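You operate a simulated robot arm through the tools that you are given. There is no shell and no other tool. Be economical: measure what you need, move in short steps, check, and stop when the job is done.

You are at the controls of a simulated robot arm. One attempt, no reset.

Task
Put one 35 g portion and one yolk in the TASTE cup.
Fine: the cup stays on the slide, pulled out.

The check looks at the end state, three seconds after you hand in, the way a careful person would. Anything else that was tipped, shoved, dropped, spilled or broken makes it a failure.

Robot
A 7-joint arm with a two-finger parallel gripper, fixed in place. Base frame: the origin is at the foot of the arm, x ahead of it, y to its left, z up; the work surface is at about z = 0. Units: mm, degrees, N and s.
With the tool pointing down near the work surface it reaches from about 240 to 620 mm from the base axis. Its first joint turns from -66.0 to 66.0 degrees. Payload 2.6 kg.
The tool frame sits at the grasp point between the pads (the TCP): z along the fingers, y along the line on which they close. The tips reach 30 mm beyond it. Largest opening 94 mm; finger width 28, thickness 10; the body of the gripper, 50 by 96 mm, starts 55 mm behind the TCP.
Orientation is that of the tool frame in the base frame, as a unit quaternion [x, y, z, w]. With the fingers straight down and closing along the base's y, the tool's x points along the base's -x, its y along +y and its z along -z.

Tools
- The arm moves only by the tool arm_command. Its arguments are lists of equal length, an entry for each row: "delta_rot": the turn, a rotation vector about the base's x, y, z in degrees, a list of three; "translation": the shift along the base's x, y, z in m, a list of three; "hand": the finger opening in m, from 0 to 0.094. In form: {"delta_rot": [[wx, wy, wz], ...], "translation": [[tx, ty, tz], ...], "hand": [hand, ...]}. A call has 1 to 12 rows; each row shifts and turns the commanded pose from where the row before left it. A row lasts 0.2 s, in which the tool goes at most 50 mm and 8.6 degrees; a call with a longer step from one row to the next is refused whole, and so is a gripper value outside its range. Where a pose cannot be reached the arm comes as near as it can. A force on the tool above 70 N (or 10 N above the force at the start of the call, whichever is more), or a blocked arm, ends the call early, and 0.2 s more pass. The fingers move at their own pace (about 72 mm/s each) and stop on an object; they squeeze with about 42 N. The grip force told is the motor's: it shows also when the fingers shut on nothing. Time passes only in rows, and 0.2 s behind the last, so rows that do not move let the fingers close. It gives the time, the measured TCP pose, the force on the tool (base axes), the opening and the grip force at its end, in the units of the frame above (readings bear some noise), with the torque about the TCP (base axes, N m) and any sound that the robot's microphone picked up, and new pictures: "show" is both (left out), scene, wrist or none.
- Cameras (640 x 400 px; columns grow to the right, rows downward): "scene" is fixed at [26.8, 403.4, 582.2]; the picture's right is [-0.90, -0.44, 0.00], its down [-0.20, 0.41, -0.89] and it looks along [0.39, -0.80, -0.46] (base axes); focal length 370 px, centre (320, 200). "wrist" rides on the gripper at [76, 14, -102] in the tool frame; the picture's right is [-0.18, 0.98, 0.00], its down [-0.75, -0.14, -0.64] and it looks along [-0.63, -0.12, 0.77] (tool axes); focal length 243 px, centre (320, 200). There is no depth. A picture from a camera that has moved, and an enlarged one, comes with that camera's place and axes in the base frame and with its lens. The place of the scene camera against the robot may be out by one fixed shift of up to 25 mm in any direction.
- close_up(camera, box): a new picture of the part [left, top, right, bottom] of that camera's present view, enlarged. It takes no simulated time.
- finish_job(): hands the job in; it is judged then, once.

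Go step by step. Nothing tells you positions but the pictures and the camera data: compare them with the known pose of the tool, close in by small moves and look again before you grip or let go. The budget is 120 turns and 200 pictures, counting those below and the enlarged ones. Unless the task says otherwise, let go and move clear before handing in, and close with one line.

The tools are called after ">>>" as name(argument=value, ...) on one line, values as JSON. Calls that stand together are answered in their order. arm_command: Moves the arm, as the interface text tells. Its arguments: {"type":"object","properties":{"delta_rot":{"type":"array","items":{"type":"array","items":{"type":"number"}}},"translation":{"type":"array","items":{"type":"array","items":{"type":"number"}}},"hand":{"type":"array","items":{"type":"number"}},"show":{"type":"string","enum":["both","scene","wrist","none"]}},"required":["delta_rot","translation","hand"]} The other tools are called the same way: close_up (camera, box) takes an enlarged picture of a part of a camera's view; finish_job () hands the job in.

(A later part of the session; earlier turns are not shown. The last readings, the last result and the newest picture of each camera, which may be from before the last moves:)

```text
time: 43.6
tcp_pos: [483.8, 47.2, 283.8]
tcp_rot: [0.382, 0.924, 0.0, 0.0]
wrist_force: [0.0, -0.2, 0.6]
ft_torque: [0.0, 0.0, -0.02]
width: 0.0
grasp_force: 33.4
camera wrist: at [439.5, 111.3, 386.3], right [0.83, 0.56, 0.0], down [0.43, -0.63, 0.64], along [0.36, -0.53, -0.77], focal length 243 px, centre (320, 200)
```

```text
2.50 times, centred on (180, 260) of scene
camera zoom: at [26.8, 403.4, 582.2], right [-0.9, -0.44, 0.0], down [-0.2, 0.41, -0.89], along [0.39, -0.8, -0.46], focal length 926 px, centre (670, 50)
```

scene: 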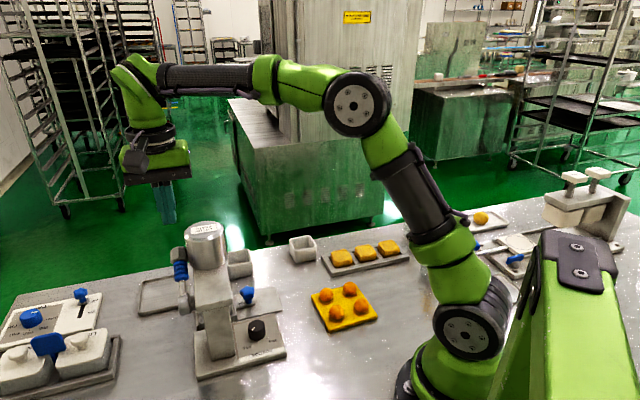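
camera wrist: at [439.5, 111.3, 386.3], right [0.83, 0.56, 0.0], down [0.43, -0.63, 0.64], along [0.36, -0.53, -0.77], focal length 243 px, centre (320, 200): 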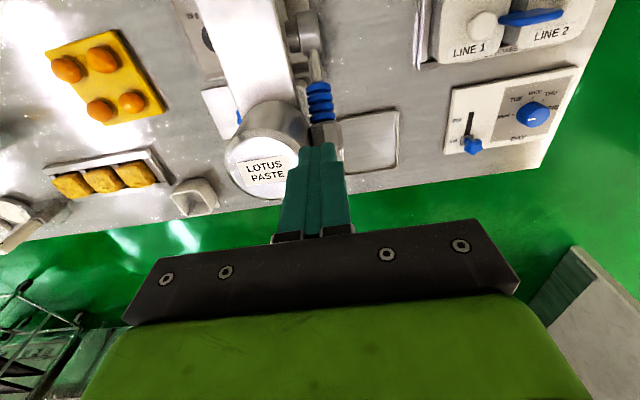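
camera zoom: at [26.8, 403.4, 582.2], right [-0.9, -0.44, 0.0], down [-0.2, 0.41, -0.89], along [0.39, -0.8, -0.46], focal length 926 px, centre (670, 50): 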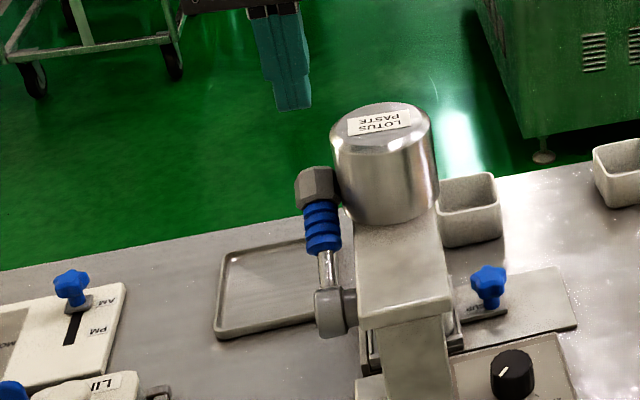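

From above: the lever leans well back, with its cap at about (490, 42, 180) beside the canister. I'll go down behind the cap with closed fingers and pull forward (toward the dial side).

>>> arm_command(delta_rot=[[0, 0, 0], [0, 0, 0], [0, 0, 0], [0, 0, 0], [0, 0, 0]], translation=[[0.034, -0.027, 0], [0, 0, -0.03], [0, 0, -0.03], [0, 0, -0.03], [0, 0, 0]], hand=[0, 0, 0, 0, 0], show="both")

>>> close_up(camera="wrist", box=[220, 40, 420, 240])

>>> close_up(camera="scene", box=[120, 180, 260, 320])

```text
time: 44.8
tcp_pos: [515.0, 20.9, 193.2]
tcp_rot: [0.384, 0.923, 0.0, 0.001]
wrist_force: [2.6, -4.4, 5.4]
ft_torque: [-0.22, -0.1, 0.05]
width: 0.0
grasp_force: 33.0
camera wrist: at [471.4, 85.0, 295.0], right [0.83, 0.56, 0.0], down [0.43, -0.63, 0.64], along [0.36, -0.53, -0.77], focal length 243 px, centre (320, 200)
```

scene: 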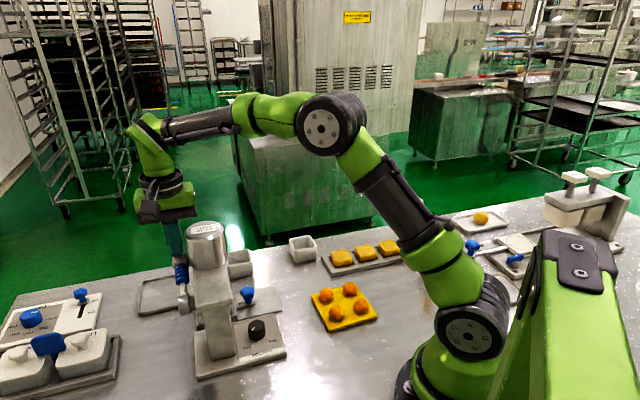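
wrist: 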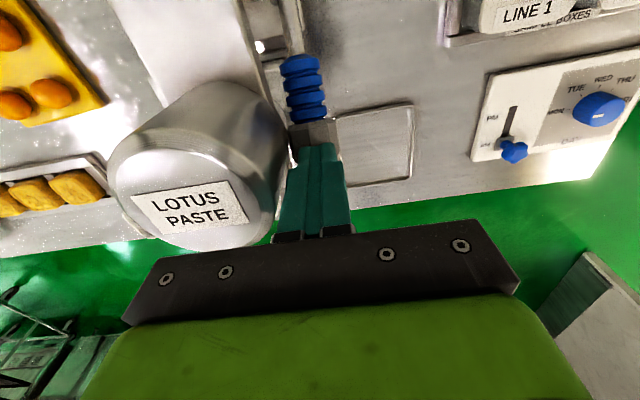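

```text
2.00 times, centred on (320, 140) of wrist
camera zoom: at [471.4, 85.0, 295.0], right [0.83, 0.56, 0.0], down [0.43, -0.63, 0.64], along [0.36, -0.53, -0.77], focal length 485 px, centre (320, 320)
```

zoom: 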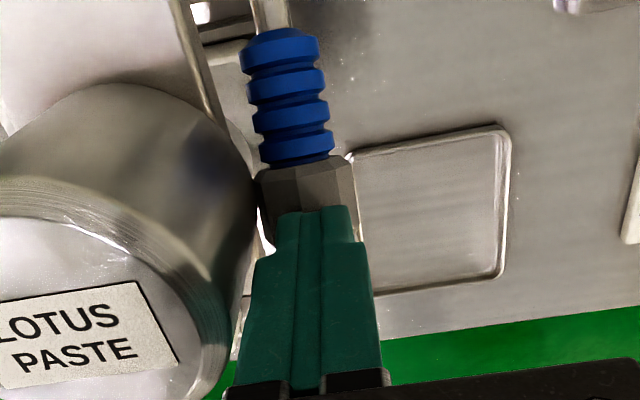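

```text
2.86 times, centred on (190, 250) of scene
camera zoom: at [26.8, 403.4, 582.2], right [-0.9, -0.44, 0.0], down [-0.2, 0.41, -0.89], along [0.39, -0.8, -0.46], focal length 1058 px, centre (691, 57)
```

zoom: 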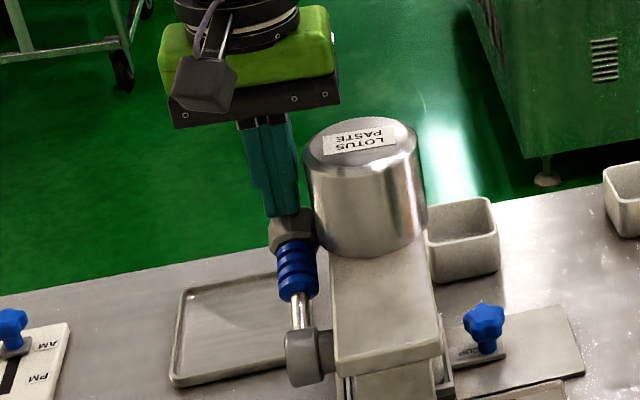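

It seems I nudged the cap slightly downward. I'll lift and see whether the lever springs back.

>>> arm_command(delta_rot=[[0, 0, 0], [0, 0, 0], [0, 0, 0]], translation=[[0.007, -0.007, 0.02], [0.003, -0.003, 0.03], [0, 0, 0]], hand=[0, 0, 0], show="wrist")

>>> close_up(camera="scene", box=[120, 180, 260, 320])

>>> close_up(camera="wrist", box=[220, 0, 420, 200])

```text
time: 45.6
tcp_pos: [524.6, 11.3, 243.2]
tcp_rot: [0.383, 0.924, 0.0, 0.0]
wrist_force: [0.1, 0.4, 0.6]
ft_torque: [-0.01, -0.04, 0.01]
width: 0.0
grasp_force: 32.6
camera wrist: at [482.0, 74.6, 344.3], right [0.83, 0.56, 0.0], down [0.43, -0.63, 0.64], along [0.36, -0.53, -0.77], focal length 243 px, centre (320, 200)
```

wrist: 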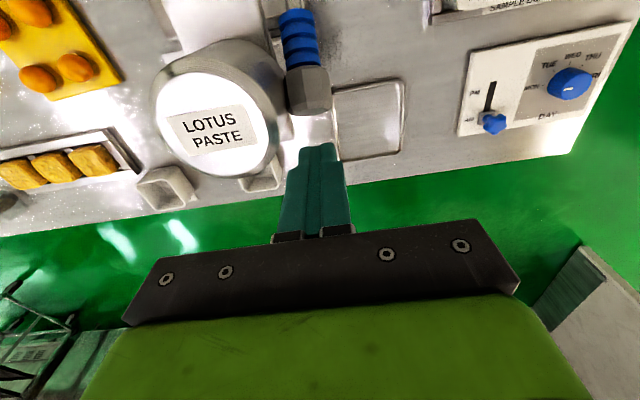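

```text
2.86 times, centred on (190, 250) of scene
camera zoom: at [26.8, 403.4, 582.2], right [-0.9, -0.44, 0.0], down [-0.2, 0.41, -0.89], along [0.39, -0.8, -0.46], focal length 1058 px, centre (691, 57)
```

zoom: 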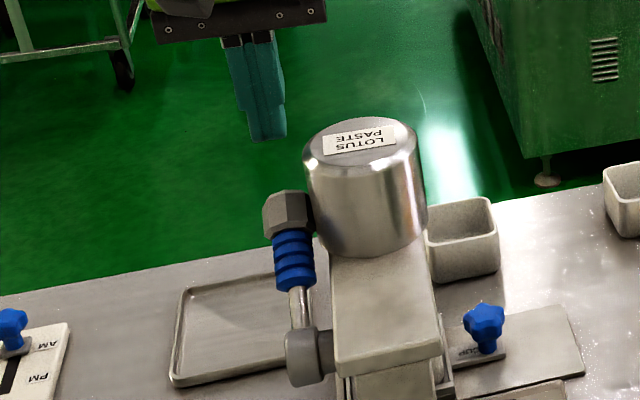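

```text
2.00 times, centred on (320, 100) of wrist
camera zoom: at [482.0, 74.6, 344.3], right [0.83, 0.56, 0.0], down [0.43, -0.63, 0.64], along [0.36, -0.53, -0.77], focal length 485 px, centre (320, 400)
```

zoom: 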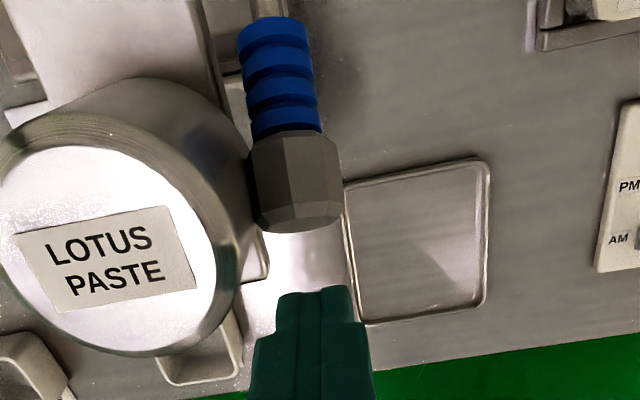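

The lever springs back to rest, so its stroke is a push down toward the back. I'll turn the gripper 90° and lean it outward, away from the canister, to press the cap down from above.

>>> arm_command(delta_rot=[[0, 0, 0], [0, 0, 8.2], [0, 0, 8.2], [0, 0, 8.2], [0, 0, 8.2], [0, 0, 8.2], [0, 0, 8.2], [0, 0, 8.2], [0, 0, 8.2], [0, 0, 8.2], [0, 0, 8.2], [0, 0, 8]], translation=[[0, 0, 0.03], [-0.013, 0.017, 0.005], [-0.013, 0.017, 0.005], [0, 0, 0], [0, 0, 0], [0, 0, 0], [0, 0, 0], [0, 0, 0], [0, 0, 0], [0, 0, 0], [0, 0, 0], [0, 0, 0]], hand=[0, 0, 0, 0, 0, 0, 0, 0, 0, 0, 0, 0], show="none")

>>> arm_command(delta_rot=[[-5.3, 5.3, 0], [-5.3, 5.3, 0], [0, 0, 0], [0, 0, 0]], translation=[[0, 0, 0], [0, 0, -0.01], [0, 0, -0.02], [0, 0, 0]], hand=[0, 0, 0, 0], show="both")

>>> close_up(camera="scene", box=[100, 160, 260, 320])

>>> close_up(camera="wrist", box=[200, 20, 440, 240])

```text
time: 48.2
tcp_pos: [500.3, 44.8, 284.4]
tcp_rot: [-0.384, 0.923, 0.001, 0.0]
wrist_force: [-0.3, 0.7, -0.7]
ft_torque: [-0.01, -0.03, 0.0]
width: 0.0
grasp_force: 32.8
```

```text
time: 49.2
tcp_pos: [500.0, 44.6, 256.0]
tcp_rot: [-0.379, 0.916, -0.05, -0.121]
wrist_force: [-0.5, -0.6, -0.2]
ft_torque: [-0.01, 0.05, 0.01]
width: 0.0
grasp_force: 33.1
camera wrist: at [458.1, 21.3, 373.4], right [-0.57, 0.82, -0.05], down [0.73, 0.53, 0.43], along [0.37, 0.21, -0.9], focal length 243 px, centre (320, 200)
```

scene: 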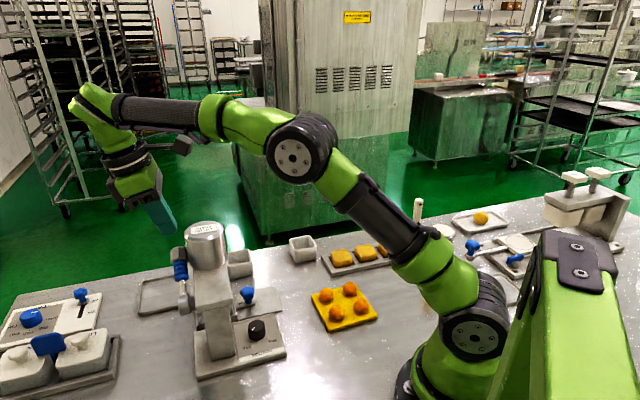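
wrist: 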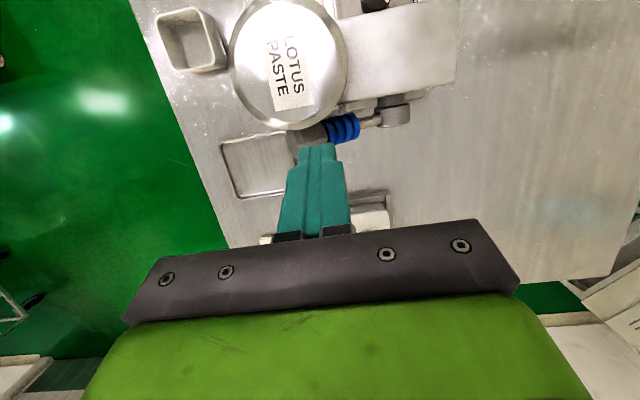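

```text
2.50 times, centred on (180, 240) of scene
camera zoom: at [26.8, 403.4, 582.2], right [-0.9, -0.44, 0.0], down [-0.2, 0.41, -0.89], along [0.39, -0.8, -0.46], focal length 926 px, centre (670, 100)
```

zoom: 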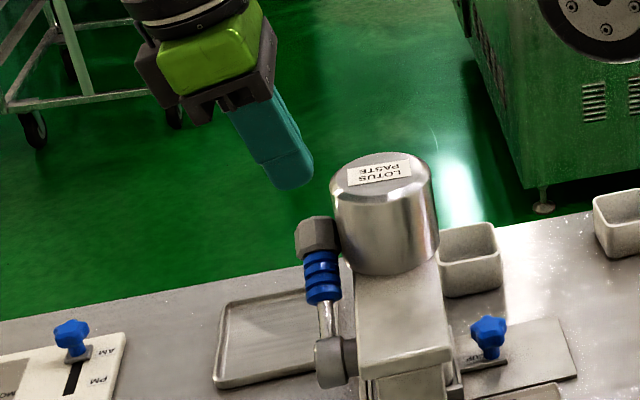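

```text
1.82 times, centred on (320, 130) of wrist
camera zoom: at [458.1, 21.3, 373.4], right [-0.57, 0.82, -0.05], down [0.73, 0.53, 0.43], along [0.37, 0.21, -0.9], focal length 441 px, centre (320, 327)
```

zoom: 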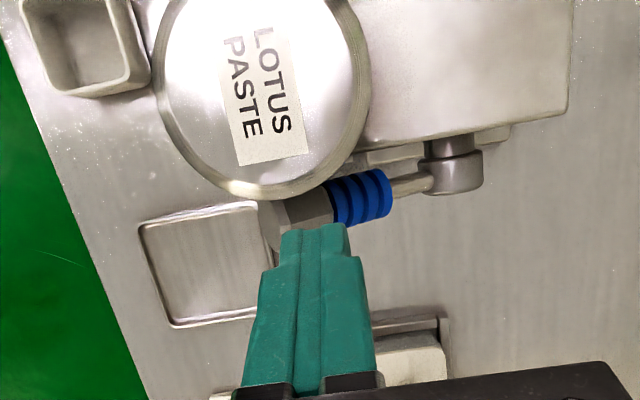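

Clear view of the lever now: hub (444, 88), cap (498, 29). I'm lined up just outside the canister; pressing down stepwise.

>>> arm_command(delta_rot=[[0, 0, 0], [0, 0, 0], [0, 0, 0], [0, 0, 0], [0, 0, 0], [0, 0, 0], [0, 0, 0]], translation=[[0.004, 0.001, -0.02], [0, 0, -0.01], [0, 0, -0.01], [0, 0, -0.01], [0, 0, -0.01], [0, 0, -0.01], [0, 0, 0]], hand=[0, 0, 0, 0, 0, 0, 0], show="both")

>>> close_up(camera="scene", box=[100, 160, 260, 320])

```text
time: 50.8
tcp_pos: [506.7, 47.2, 185.3]
tcp_rot: [-0.379, 0.916, -0.049, -0.121]
wrist_force: [-0.8, 0.8, 2.7]
ft_torque: [0.03, 0.01, -0.01]
width: 0.2
grasp_force: 33.3
camera wrist: at [461.9, 23.2, 303.0], right [-0.57, 0.82, -0.05], down [0.73, 0.53, 0.43], along [0.37, 0.21, -0.9], focal length 243 px, centre (320, 200)
```

scene: 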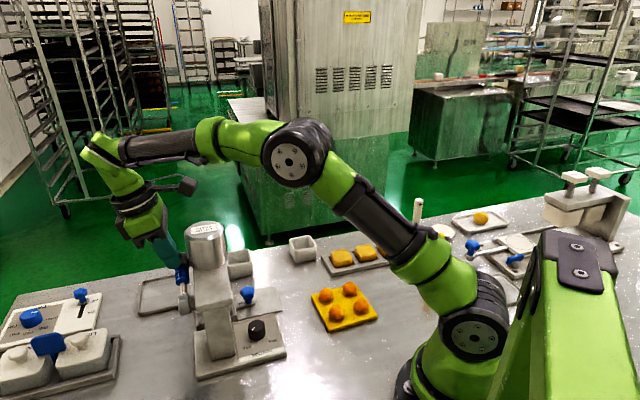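
wrist: 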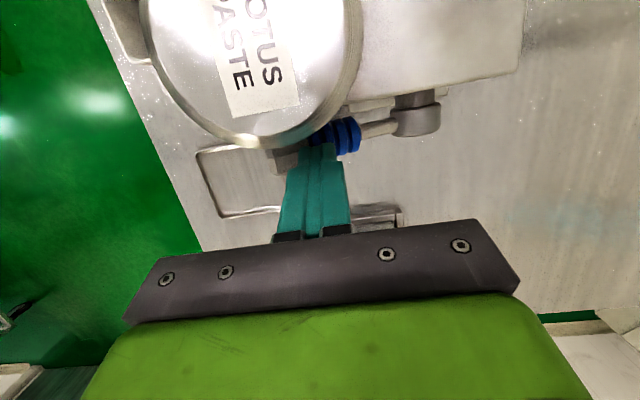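

```text
2.50 times, centred on (180, 240) of scene
camera zoom: at [26.8, 403.4, 582.2], right [-0.9, -0.44, 0.0], down [-0.2, 0.41, -0.89], along [0.39, -0.8, -0.46], focal length 926 px, centre (670, 100)
```

zoom: 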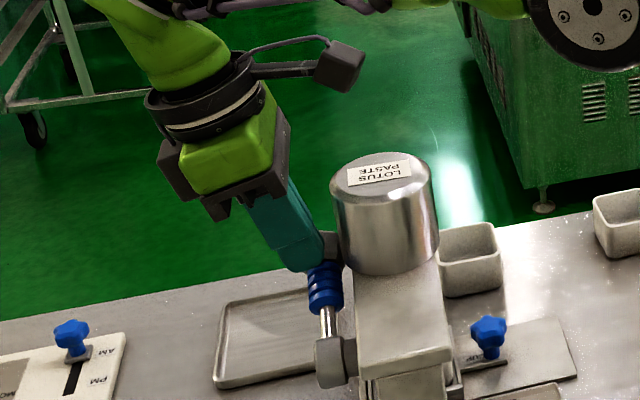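

The lever is going down with little force. Continuing the stroke.

>>> arm_command(delta_rot=[[0, 0, 0], [0, 0, 0], [0, 0, 0], [0, 0, 0], [0, 0, 0], [0, 0, 0]], translation=[[0, 0, -0.008], [0, 0, -0.008], [0, 0, -0.008], [0, 0, -0.008], [0, 0, -0.008], [0, 0, 0]], hand=[0, 0, 0, 0, 0, 0], show="both")

>>> close_up(camera="scene", box=[100, 200, 260, 360])

```text
time: 52.2
tcp_pos: [506.2, 46.0, 145.7]
tcp_rot: [-0.379, 0.916, -0.051, -0.122]
wrist_force: [7.2, -3.6, 7.0]
ft_torque: [-0.08, -0.12, 0.06]
width: 0.2
grasp_force: 33.4
camera wrist: at [462.1, 21.5, 262.9], right [-0.57, 0.82, -0.05], down [0.73, 0.53, 0.43], along [0.38, 0.21, -0.9], focal length 243 px, centre (320, 200)
```

scene: 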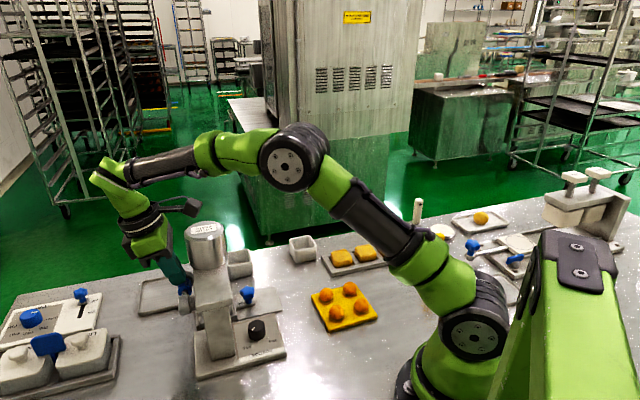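
wrist: 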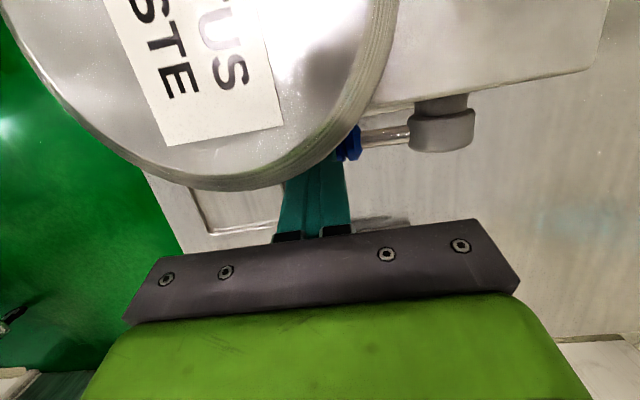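

```text
2.50 times, centred on (180, 280) of scene
camera zoom: at [26.7, 403.4, 582.2], right [-0.9, -0.44, 0.0], down [-0.2, 0.41, -0.89], along [0.39, -0.8, -0.46], focal length 926 px, centre (670, 0)
```

zoom: 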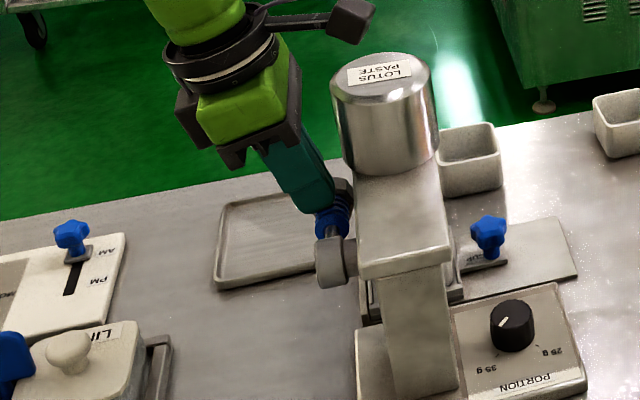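

Lever is about horizontal; no stop yet. Continuing carefully.

>>> arm_command(delta_rot=[[0, 0, 0], [0, 0, 0], [0, 0, 0], [0, 0, 0], [0, 0, 0]], translation=[[0, 0, -0.008], [0, 0, -0.008], [-0.001, 0.001, -0.008], [-0.001, 0.001, -0.008], [0, 0, 0]], hand=[0, 0, 0, 0, 0], show="both")

>>> close_up(camera="scene", box=[100, 200, 260, 360])

```text
time: 52.9
tcp_pos: [505.8, 44.6, 137.5]
tcp_rot: [-0.374, 0.919, -0.051, -0.116]
wrist_force: [-2.7, -0.7, 12.2]
ft_torque: [-0.01, 0.26, 0.01]
width: 0.0
grasp_force: 32.9
stopped in row 3: the force on the tool passed its limit at 78 N (the readings are from after the stop); the commanded pose is now the measured one
camera wrist: at [461.3, 22.1, 254.7], right [-0.56, 0.83, -0.05], down [0.73, 0.52, 0.43], along [0.39, 0.2, -0.9], focal length 243 px, centre (320, 200)
```

scene: 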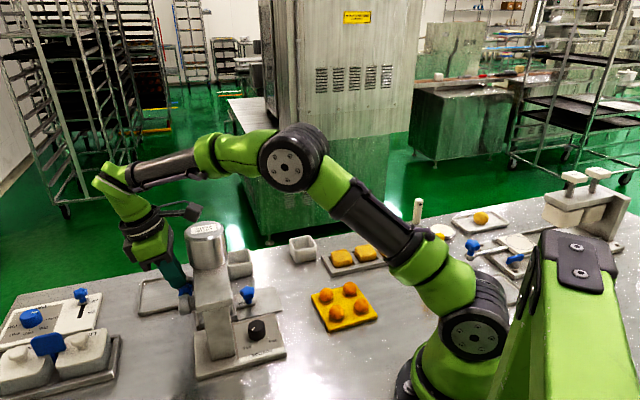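
wrist: 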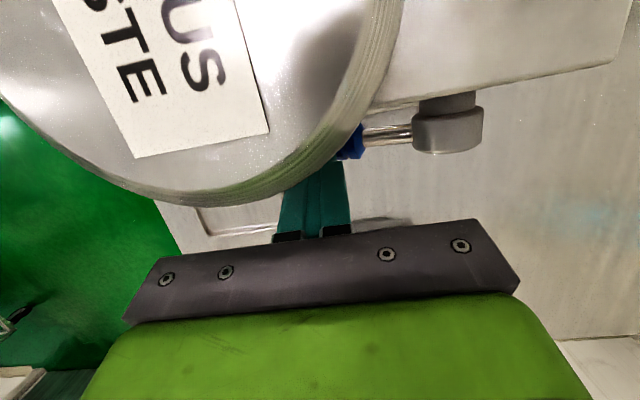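

```text
2.50 times, centred on (180, 280) of scene
camera zoom: at [26.7, 403.4, 582.2], right [-0.9, -0.44, 0.0], down [-0.2, 0.41, -0.89], along [0.39, -0.8, -0.46], focal length 926 px, centre (670, 0)
```

zoom: 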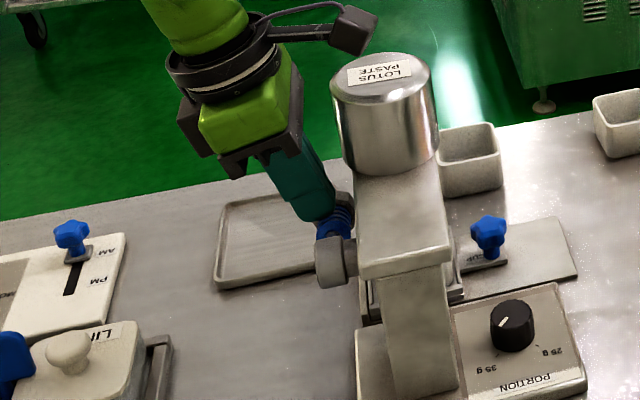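

A hard stop was felt at the end of the stroke. I'll hold briefly, then rise so that the lever returns, and check.

>>> arm_command(delta_rot=[[0, 0, 0], [0, 0, 0], [0, 0, 0], [0, 0, 0], [0, 0, 0], [0, 0, 0], [0, 0, 0], [0, 0, 0], [0, 0, 0]], translation=[[0, 0, 0], [0, 0, 0], [0, 0, 0], [0, 0, 0.015], [0, 0, 0.02], [0, 0, 0.025], [0, 0, 0.03], [0, 0, 0.04], [0, 0, 0]], hand=[0, 0, 0, 0, 0, 0, 0, 0, 0], show="both")

>>> close_up(camera="scene", box=[120, 200, 280, 360])

```text
time: 54.9
tcp_pos: [504.6, 45.3, 266.0]
tcp_rot: [-0.375, 0.918, -0.051, -0.116]
wrist_force: [0.6, -0.3, 1.0]
ft_torque: [0.03, -0.01, 0.03]
width: 0.0
grasp_force: 33.6
camera wrist: at [461.1, 21.8, 383.7], right [-0.56, 0.83, -0.05], down [0.73, 0.53, 0.43], along [0.38, 0.2, -0.9], focal length 243 px, centre (320, 200)
```

scene: 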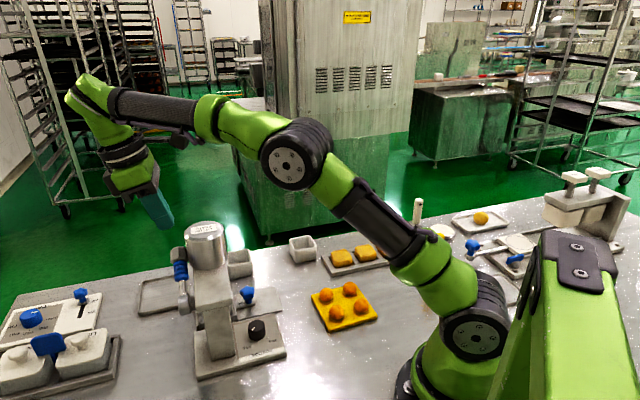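
wrist: 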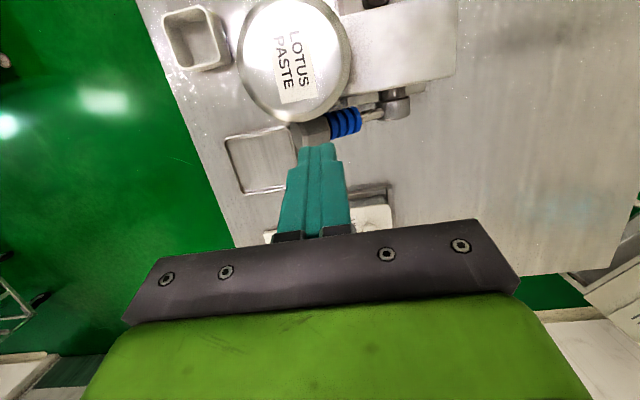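

```text
2.50 times, centred on (200, 280) of scene
camera zoom: at [26.8, 403.4, 582.2], right [-0.9, -0.44, 0.0], down [-0.2, 0.41, -0.89], along [0.39, -0.8, -0.46], focal length 926 px, centre (620, 0)
```

zoom: 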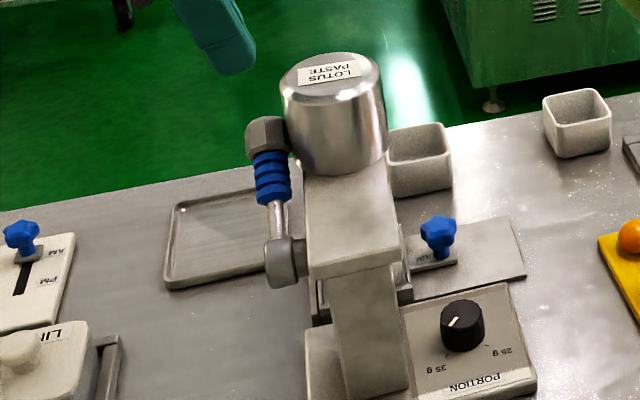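

The lever has returned to rest. Next I go back to the slide handle, tilting again, to pull the slide out.

>>> arm_command(delta_rot=[[0, 0, 0], [5.6, -5.6, 0], [5.6, -5.6, 0], [5.6, -5.6, 0], [5.6, -5.6, 0], [5.6, -5.6, 0], [0, 0, 0], [0, 0, 0]], translation=[[0, -0.01, 0.03], [-0.02, -0.025, 0], [-0.024, -0.028, 0], [-0.024, -0.028, 0], [-0.024, -0.028, -0.02], [-0.024, -0.028, -0.03], [-0.012, -0.017, -0.035], [0, 0, -0.035]], hand=[0, 0, 0.05, 0.05, 0.05, 0.05, 0.05, 0.05], show="both")

>>> close_up(camera="wrist", box=[220, 60, 440, 240])

```text
time: 56.7
tcp_pos: [375.7, -119.6, 173.0]
tcp_rot: [-0.369, 0.904, 0.082, 0.2]
wrist_force: [0.4, -0.1, -0.2]
ft_torque: [0.0, 0.03, -0.01]
width: 50.2
grasp_force: 0.1
camera wrist: at [286.3, -187.9, 232.8], right [-0.57, 0.82, 0.08], down [0.39, 0.19, 0.9], along [0.72, 0.54, -0.43], focal length 243 px, centre (320, 200)
```

scene: 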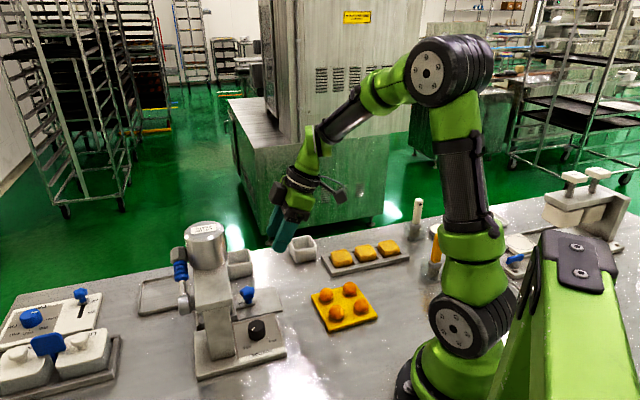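
wrist: 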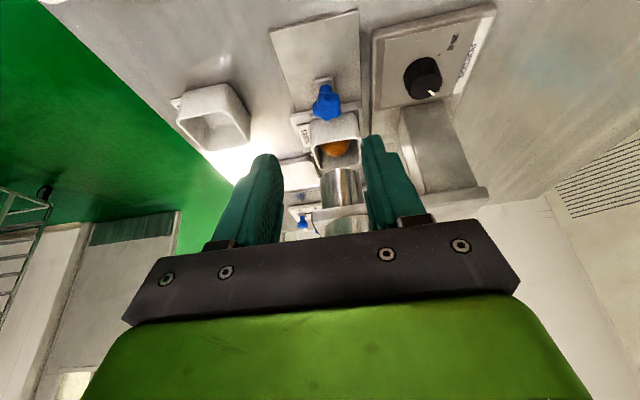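

```text
2.22 times, centred on (330, 150) of wrist
camera zoom: at [286.3, -187.9, 232.8], right [-0.57, 0.82, 0.08], down [0.39, 0.19, 0.9], along [0.72, 0.54, -0.43], focal length 539 px, centre (298, 311)
```

zoom: 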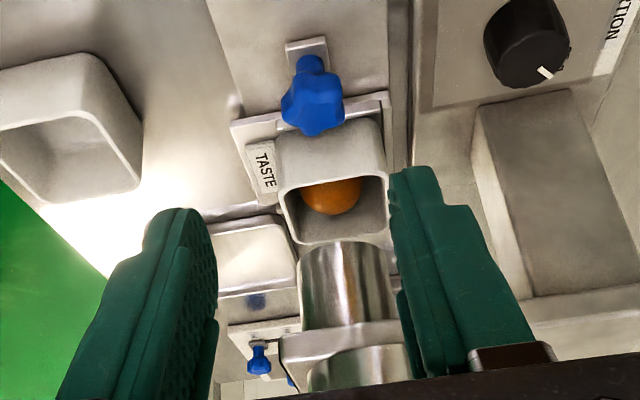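

One paste ball is in the TASTE cup. Now I'll grip the handle again and pull the slide out.

>>> arm_command(delta_rot=[[0, 0, 0], [0, 0, 0], [0, 0, 0], [0, 0, 0], [0, 0, 0], [0, 0, 0]], translation=[[0.013, 0.015, -0.02], [0.012, 0.015, -0.03], [0.012, 0.014, -0.036], [0.006, 0.006, -0.018], [0.006, 0.006, -0.018], [0, 0, 0]], hand=[0.05, 0.05, 0.05, 0.05, 0.05, 0.05], show="wrist")

>>> close_up(camera="scene", box=[180, 220, 320, 350])

```text
time: 58.1
tcp_pos: [426.0, -61.2, 53.4]
tcp_rot: [-0.368, 0.904, 0.082, 0.2]
wrist_force: [0.2, 0.7, 1.4]
ft_torque: [0.03, 0.0, -0.02]
width: 50.0
grasp_force: 0.2
camera wrist: at [335.7, -130.4, 112.8], right [-0.57, 0.82, 0.08], down [0.39, 0.19, 0.9], along [0.72, 0.54, -0.43], focal length 243 px, centre (320, 200)
```

wrist: 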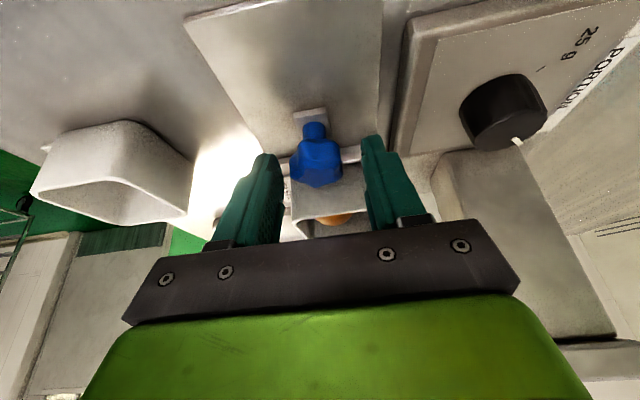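

```text
3.08 times, centred on (250, 285) of scene
camera zoom: at [26.8, 403.4, 582.2], right [-0.9, -0.44, 0.0], down [-0.2, 0.41, -0.89], along [0.39, -0.8, -0.46], focal length 1139 px, centre (535, -62)
```

zoom: 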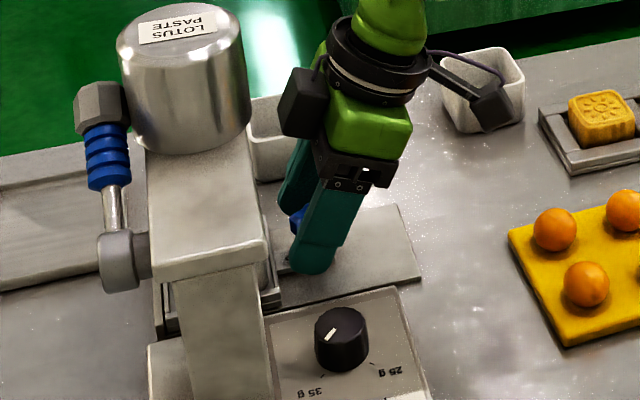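

>>> arm_command(delta_rot=[[0, 0, 0], [0, 0, 0], [0, 0, 0], [0, 0, 0], [0, 0, 0], [0, 0, 0], [0, 0, 0], [0, 0, 0], [0, 0, 0], [0, 0, 0]], translation=[[0.0008, -0.0012, -0.002], [0, 0, 0], [0, 0, 0], [0, 0, 0], [-0.002, -0.002, 0], [-0.004, -0.0038, 0], [-0.005, -0.0049, 0], [-0.006, -0.0058, 0], [-0.006, -0.0058, 0], [-0.006, -0.0058, 0]], hand=[0.05, 0.015, 0.015, 0.015, 0.015, 0.015, 0.015, 0.015, 0.015, 0.015], show="wrist")

>>> close_up(camera="scene", box=[180, 220, 320, 350])

```text
time: 60.3
tcp_pos: [396.3, -91.6, 52.0]
tcp_rot: [-0.369, 0.904, 0.083, 0.199]
wrist_force: [-7.7, 9.1, -4.5]
ft_torque: [-0.81, 0.72, -0.12]
width: 28.3
grasp_force: 44.4
camera wrist: at [306.8, -160.6, 111.2], right [-0.57, 0.82, 0.08], down [0.4, 0.19, 0.9], along [0.72, 0.54, -0.43], focal length 243 px, centre (320, 200)
```

wrist: 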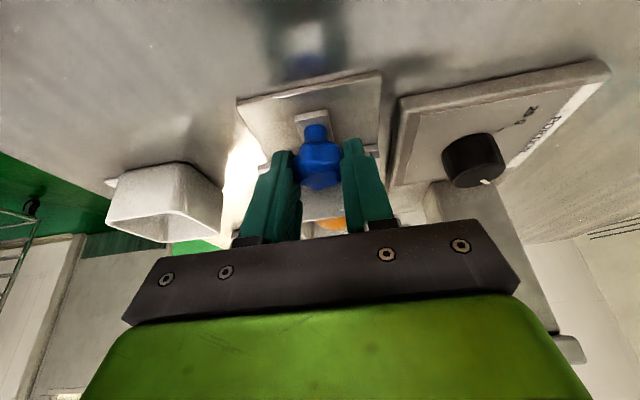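

```text
3.08 times, centred on (250, 285) of scene
camera zoom: at [26.8, 403.4, 582.2], right [-0.9, -0.44, 0.0], down [-0.2, 0.41, -0.89], along [0.39, -0.8, -0.46], focal length 1139 px, centre (535, -62)
```

zoom: 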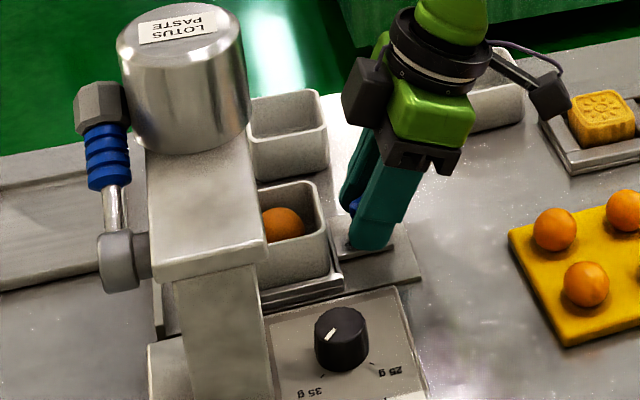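

Sliding out well. Continuing to the outer stop.

>>> arm_command(delta_rot=[[0, 0, 0], [0, 0, 0], [0, 0, 0], [0, 0, 0], [0, 0, 0], [0, 0, 0], [0, 0, 0], [0, 0, 0], [0, 0, 0], [0, 0, 0], [0, 0, 0]], translation=[[-0.003, -0.0029, 0], [-0.005, -0.0049, 0], [-0.006, -0.0058, 0], [-0.006, -0.0058, 0], [-0.006, -0.0058, 0], [-0.005, -0.0049, 0], [-0.004, -0.0039, 0], [-0.003, -0.0029, 0], [-0.002, -0.002, 0], [-0.002, -0.002, 0], [0, 0, 0]], hand=[0.015, 0.015, 0.015, 0.015, 0.015, 0.015, 0.015, 0.015, 0.015, 0.015, 0.015], show="wrist")

>>> close_up(camera="scene", box=[180, 220, 320, 350])

```text
time: 62.7
tcp_pos: [358.6, -129.8, 52.3]
tcp_rot: [-0.372, 0.902, 0.083, 0.201]
wrist_force: [27.2, 24.3, -12.4]
ft_torque: [0.49, -0.45, 0.04]
width: 28.5
grasp_force: 45.0
camera wrist: at [268.8, -199.2, 111.7], right [-0.57, 0.82, 0.08], down [0.39, 0.19, 0.9], along [0.72, 0.55, -0.42], focal length 243 px, centre (320, 200)
```

wrist: 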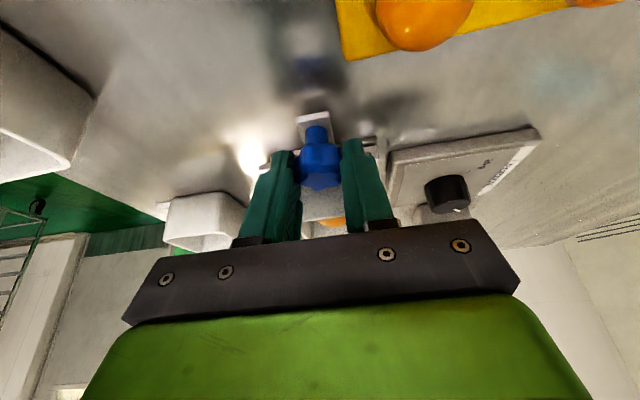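

```text
3.08 times, centred on (250, 285) of scene
camera zoom: at [26.8, 403.3, 582.2], right [-0.9, -0.44, 0.0], down [-0.2, 0.41, -0.89], along [0.39, -0.8, -0.46], focal length 1139 px, centre (535, -62)
```

zoom: 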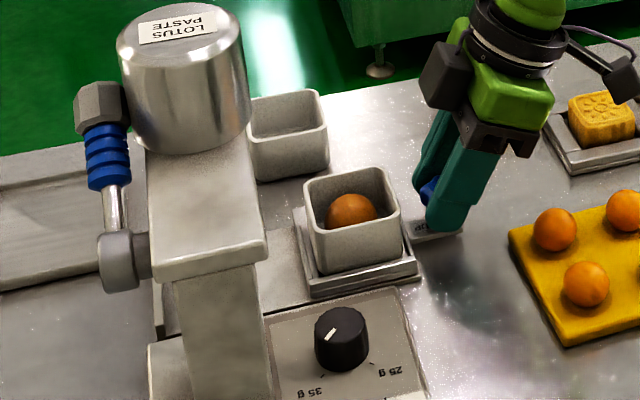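

At the outer stop with the paste in the cup. I'll release the handle, back out, straighten up and move over the nearest yolk (about (280, -144)).

>>> arm_command(delta_rot=[[0, 0, 0], [0, 0, 0], [0, 0, 0], [0, 0, 0], [-5.9, 5.9, 0], [-5.9, 5.9, 0], [-5.9, 5.9, 0], [0, 0, 0]], translation=[[0, 0, 0], [0, 0, 0], [-0.006, -0.006, 0.018], [-0.012, -0.012, 0.036], [-0.01, -0.005, 0.03], [-0.015, 0, 0], [-0.015, 0, 0], [0, 0, 0]], hand=[0.05, 0.05, 0.05, 0.05, 0.05, 0.05, 0.05, 0.05], show="none")

>>> arm_command(delta_rot=[[0, 0, -8], [0, 0, -8], [0, 0, -8], [0, 0, -8], [0, 0, -8], [0, 0, -4], [0, 0, 0]], translation=[[-0.006, 0, 0], [-0.006, 0, 0], [-0.006, 0, 0], [0, 0, 0], [0, 0, 0], [0, 0, 0], [0, 0, 0]], hand=[0.05, 0.05, 0.05, 0.05, 0.05, 0.05, 0.05], show="both")

>>> close_up(camera="wrist", box=[200, 0, 460, 220])

```text
time: 64.5
tcp_pos: [298.4, -155.9, 135.5]
tcp_rot: [-0.377, 0.926, -0.002, 0.0]
wrist_force: [-0.6, 0.2, -0.4]
ft_torque: [-0.01, 0.0, 0.0]
width: 50.2
grasp_force: 0.1
```

```text
time: 66.1
tcp_pos: [280.4, -155.5, 136.0]
tcp_rot: [-0.002, 1.0, -0.001, 0.0]
wrist_force: [-0.9, 0.1, 0.5]
ft_torque: [-0.02, 0.02, -0.02]
width: 49.9
grasp_force: 0.0
camera wrist: at [204.7, -142.0, 237.5], right [0.18, 0.98, 0.0], down [0.75, -0.14, 0.64], along [0.63, -0.12, -0.77], focal length 243 px, centre (320, 200)
```

scene: 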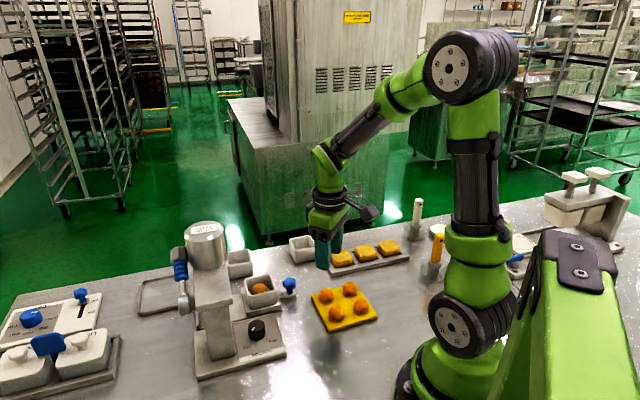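
wrist: 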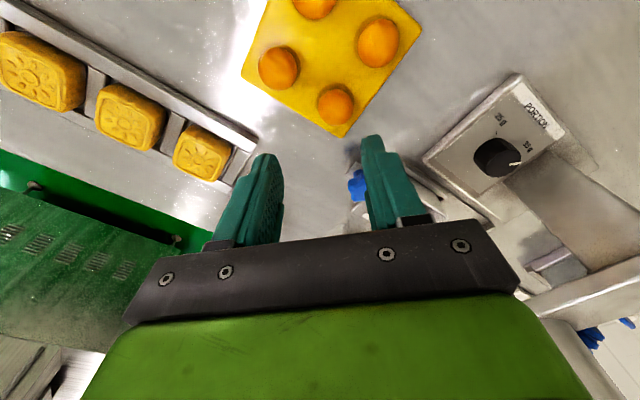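

```text
1.82 times, centred on (330, 110) of wrist
camera zoom: at [204.7, -142.0, 237.5], right [0.18, 0.98, 0.0], down [0.75, -0.14, 0.64], along [0.63, -0.12, -0.77], focal length 441 px, centre (302, 364)
```

zoom: 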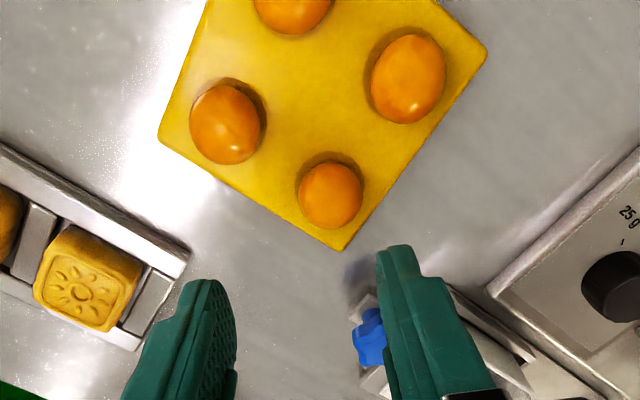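

The nearest yolk is at about (280, -143), 31 mm across. Aligning and descending to just above the board.

>>> arm_command(delta_rot=[[0, 0, 0], [0, 0, 0], [0, 0, 0], [0, 0, 0], [0, 0, 0]], translation=[[0, 0.0125, -0.02], [0, 0, -0.03], [0, 0, -0.02], [0, 0, -0.012], [0, 0, 0]], hand=[0.05, 0.05, 0.05, 0.05, 0.05], show="both")

>>> close_up(camera="wrist", box=[220, 60, 420, 240])

>>> close_up(camera="scene", box=[290, 240, 390, 340])

```text
time: 67.3
tcp_pos: [280.4, -142.8, 52.1]
tcp_rot: [-0.003, 1.0, -0.001, 0.0]
wrist_force: [0.4, 0.3, 0.1]
ft_torque: [0.02, 0.01, 0.02]
width: 50.0
grasp_force: 0.1
camera wrist: at [204.7, -129.1, 155.1], right [0.18, 0.98, 0.0], down [0.76, -0.13, 0.64], along [0.63, -0.12, -0.77], focal length 243 px, centre (320, 200)
```

scene: 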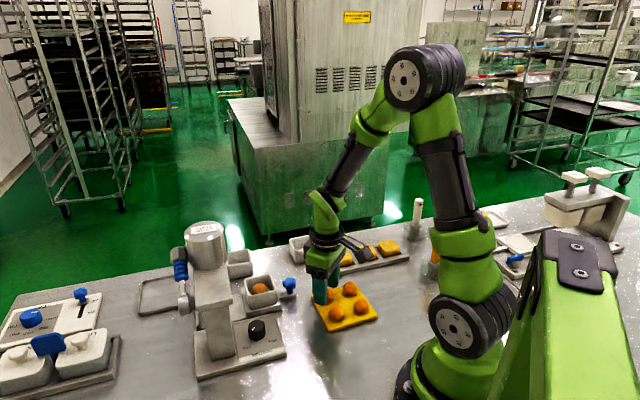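
wrist: 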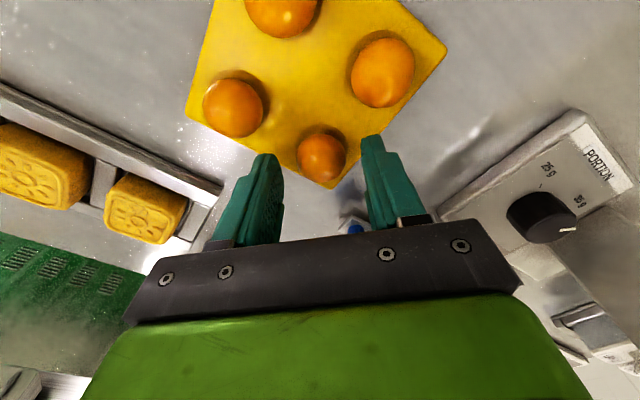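

```text
2.22 times, centred on (320, 150) of wrist
camera zoom: at [204.7, -129.1, 155.1], right [0.18, 0.98, 0.0], down [0.76, -0.13, 0.64], along [0.63, -0.12, -0.77], focal length 539 px, centre (320, 311)
```

zoom: 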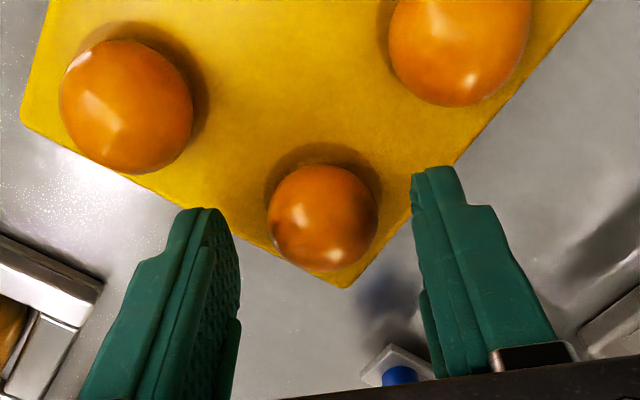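

```text
4.00 times, centred on (340, 290) of scene
camera zoom: at [26.8, 403.4, 582.2], right [-0.9, -0.44, 0.0], down [-0.2, 0.41, -0.89], along [0.39, -0.8, -0.46], focal length 1481 px, centre (240, -160)
```

zoom: 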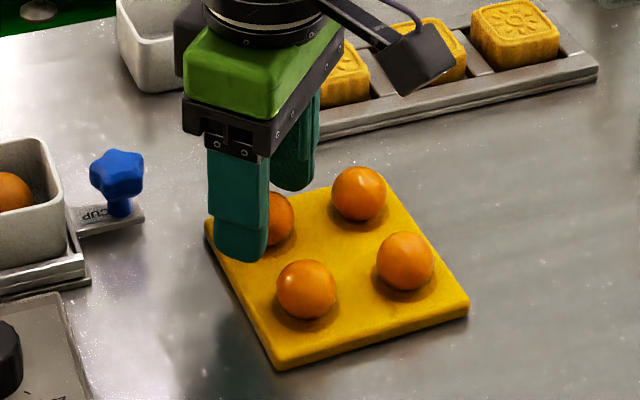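

Well centred. Lowering to grip height and closing slowly.

>>> arm_command(delta_rot=[[0, 0, 0], [0, 0, 0], [0, 0, 0], [0, 0, 0], [0, 0, 0], [0, 0, 0], [0, 0, 0]], translation=[[0, 0, -0.004], [0, 0, -0.004], [0, 0, 0], [0, 0, 0], [0, 0, 0], [0, 0, 0], [0, 0, 0]], hand=[0.05, 0.05, 0.036, 0.033, 0.031, 0.03, 0.03], show="wrist")

```text
time: 68.9
tcp_pos: [280.1, -143.2, 45.6]
tcp_rot: [-0.004, 1.0, 0.0, 0.001]
wrist_force: [0.2, -0.7, -0.6]
ft_torque: [0.01, -0.03, 0.0]
width: 30.1
grasp_force: 0.4
camera wrist: at [204.8, -129.5, 147.3], right [0.18, 0.98, 0.0], down [0.76, -0.13, 0.64], along [0.63, -0.12, -0.77], focal length 243 px, centre (320, 200)
```

wrist: 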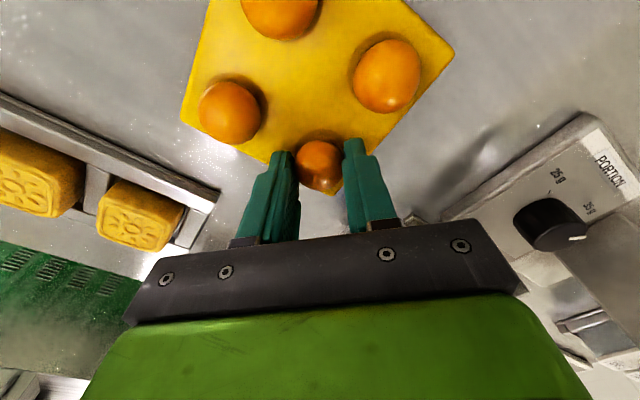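

Not touching firmly yet at 30 mm; closing in 1 mm steps.

>>> arm_command(delta_rot=[[0, 0, 0], [0, 0, 0], [0, 0, 0]], translation=[[0, 0, 0], [0, 0, 0], [0, 0, 0]], hand=[0.029, 0.028, 0.0275], show="none")

```text
time: 69.7
tcp_pos: [280.8, -143.2, 44.9]
tcp_rot: [-0.003, 1.0, -0.001, 0.0]
wrist_force: [0.1, 0.2, 0.9]
ft_torque: [0.0, -0.03, -0.05]
width: 28.9
grasp_force: 6.1
```

Contact at 28.9 mm with a gentle 6 N. I'll tighten slightly and lift.

>>> arm_command(delta_rot=[[0, 0, 0], [0, 0, 0], [0, 0, 0], [0, 0, 0], [0, 0, 0]], translation=[[0, 0, 0], [0, 0, 0.005], [0, 0, 0.015], [0, 0, 0.03], [0, 0, 0.03]], hand=[0.0265, 0.0265, 0.0265, 0.0265, 0.0265], show="both")

>>> close_up(camera="scene", box=[240, 220, 390, 340])

```text
time: 70.9
tcp_pos: [278.8, -144.0, 125.2]
tcp_rot: [-0.004, 1.0, -0.002, -0.001]
wrist_force: [0.0, -0.2, 0.0]
ft_torque: [0.01, 0.03, 0.01]
width: 28.2
grasp_force: 6.9
camera wrist: at [203.6, -129.9, 226.9], right [0.18, 0.98, 0.0], down [0.76, -0.13, 0.64], along [0.63, -0.12, -0.77], focal length 243 px, centre (320, 200)
```

scene: 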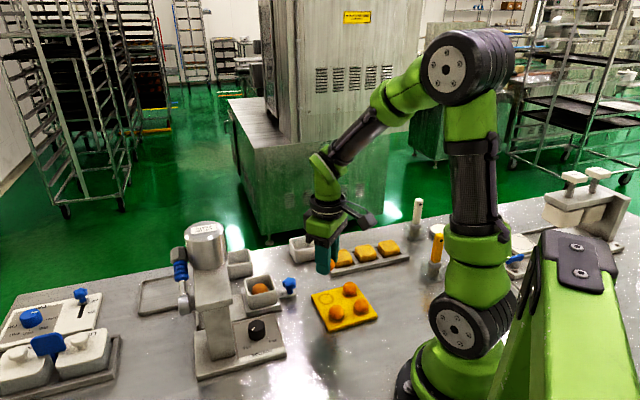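
wrist: 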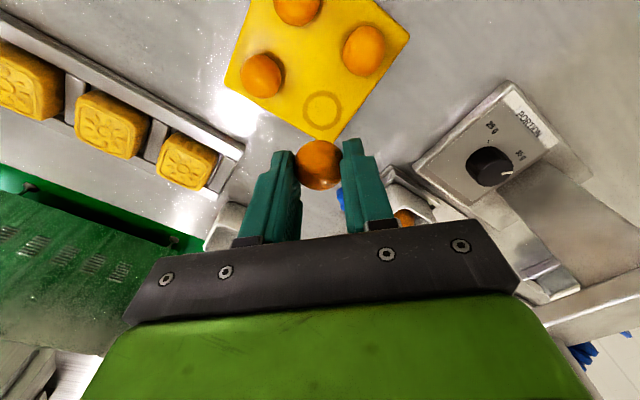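

```text
3.33 times, centred on (315, 280) of scene
camera zoom: at [26.8, 403.4, 582.2], right [-0.9, -0.44, 0.0], down [-0.2, 0.41, -0.89], along [0.39, -0.8, -0.46], focal length 1234 px, centre (337, -67)
```

zoom: 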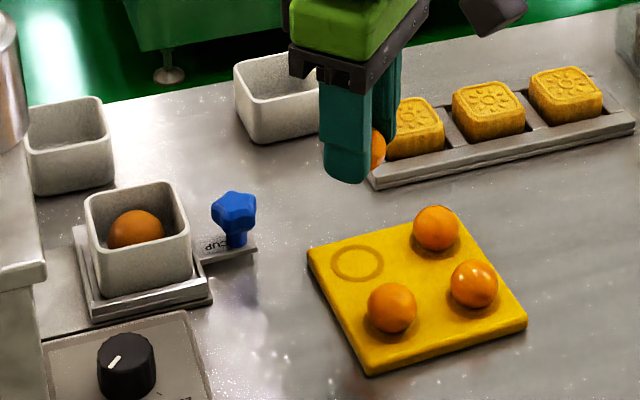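

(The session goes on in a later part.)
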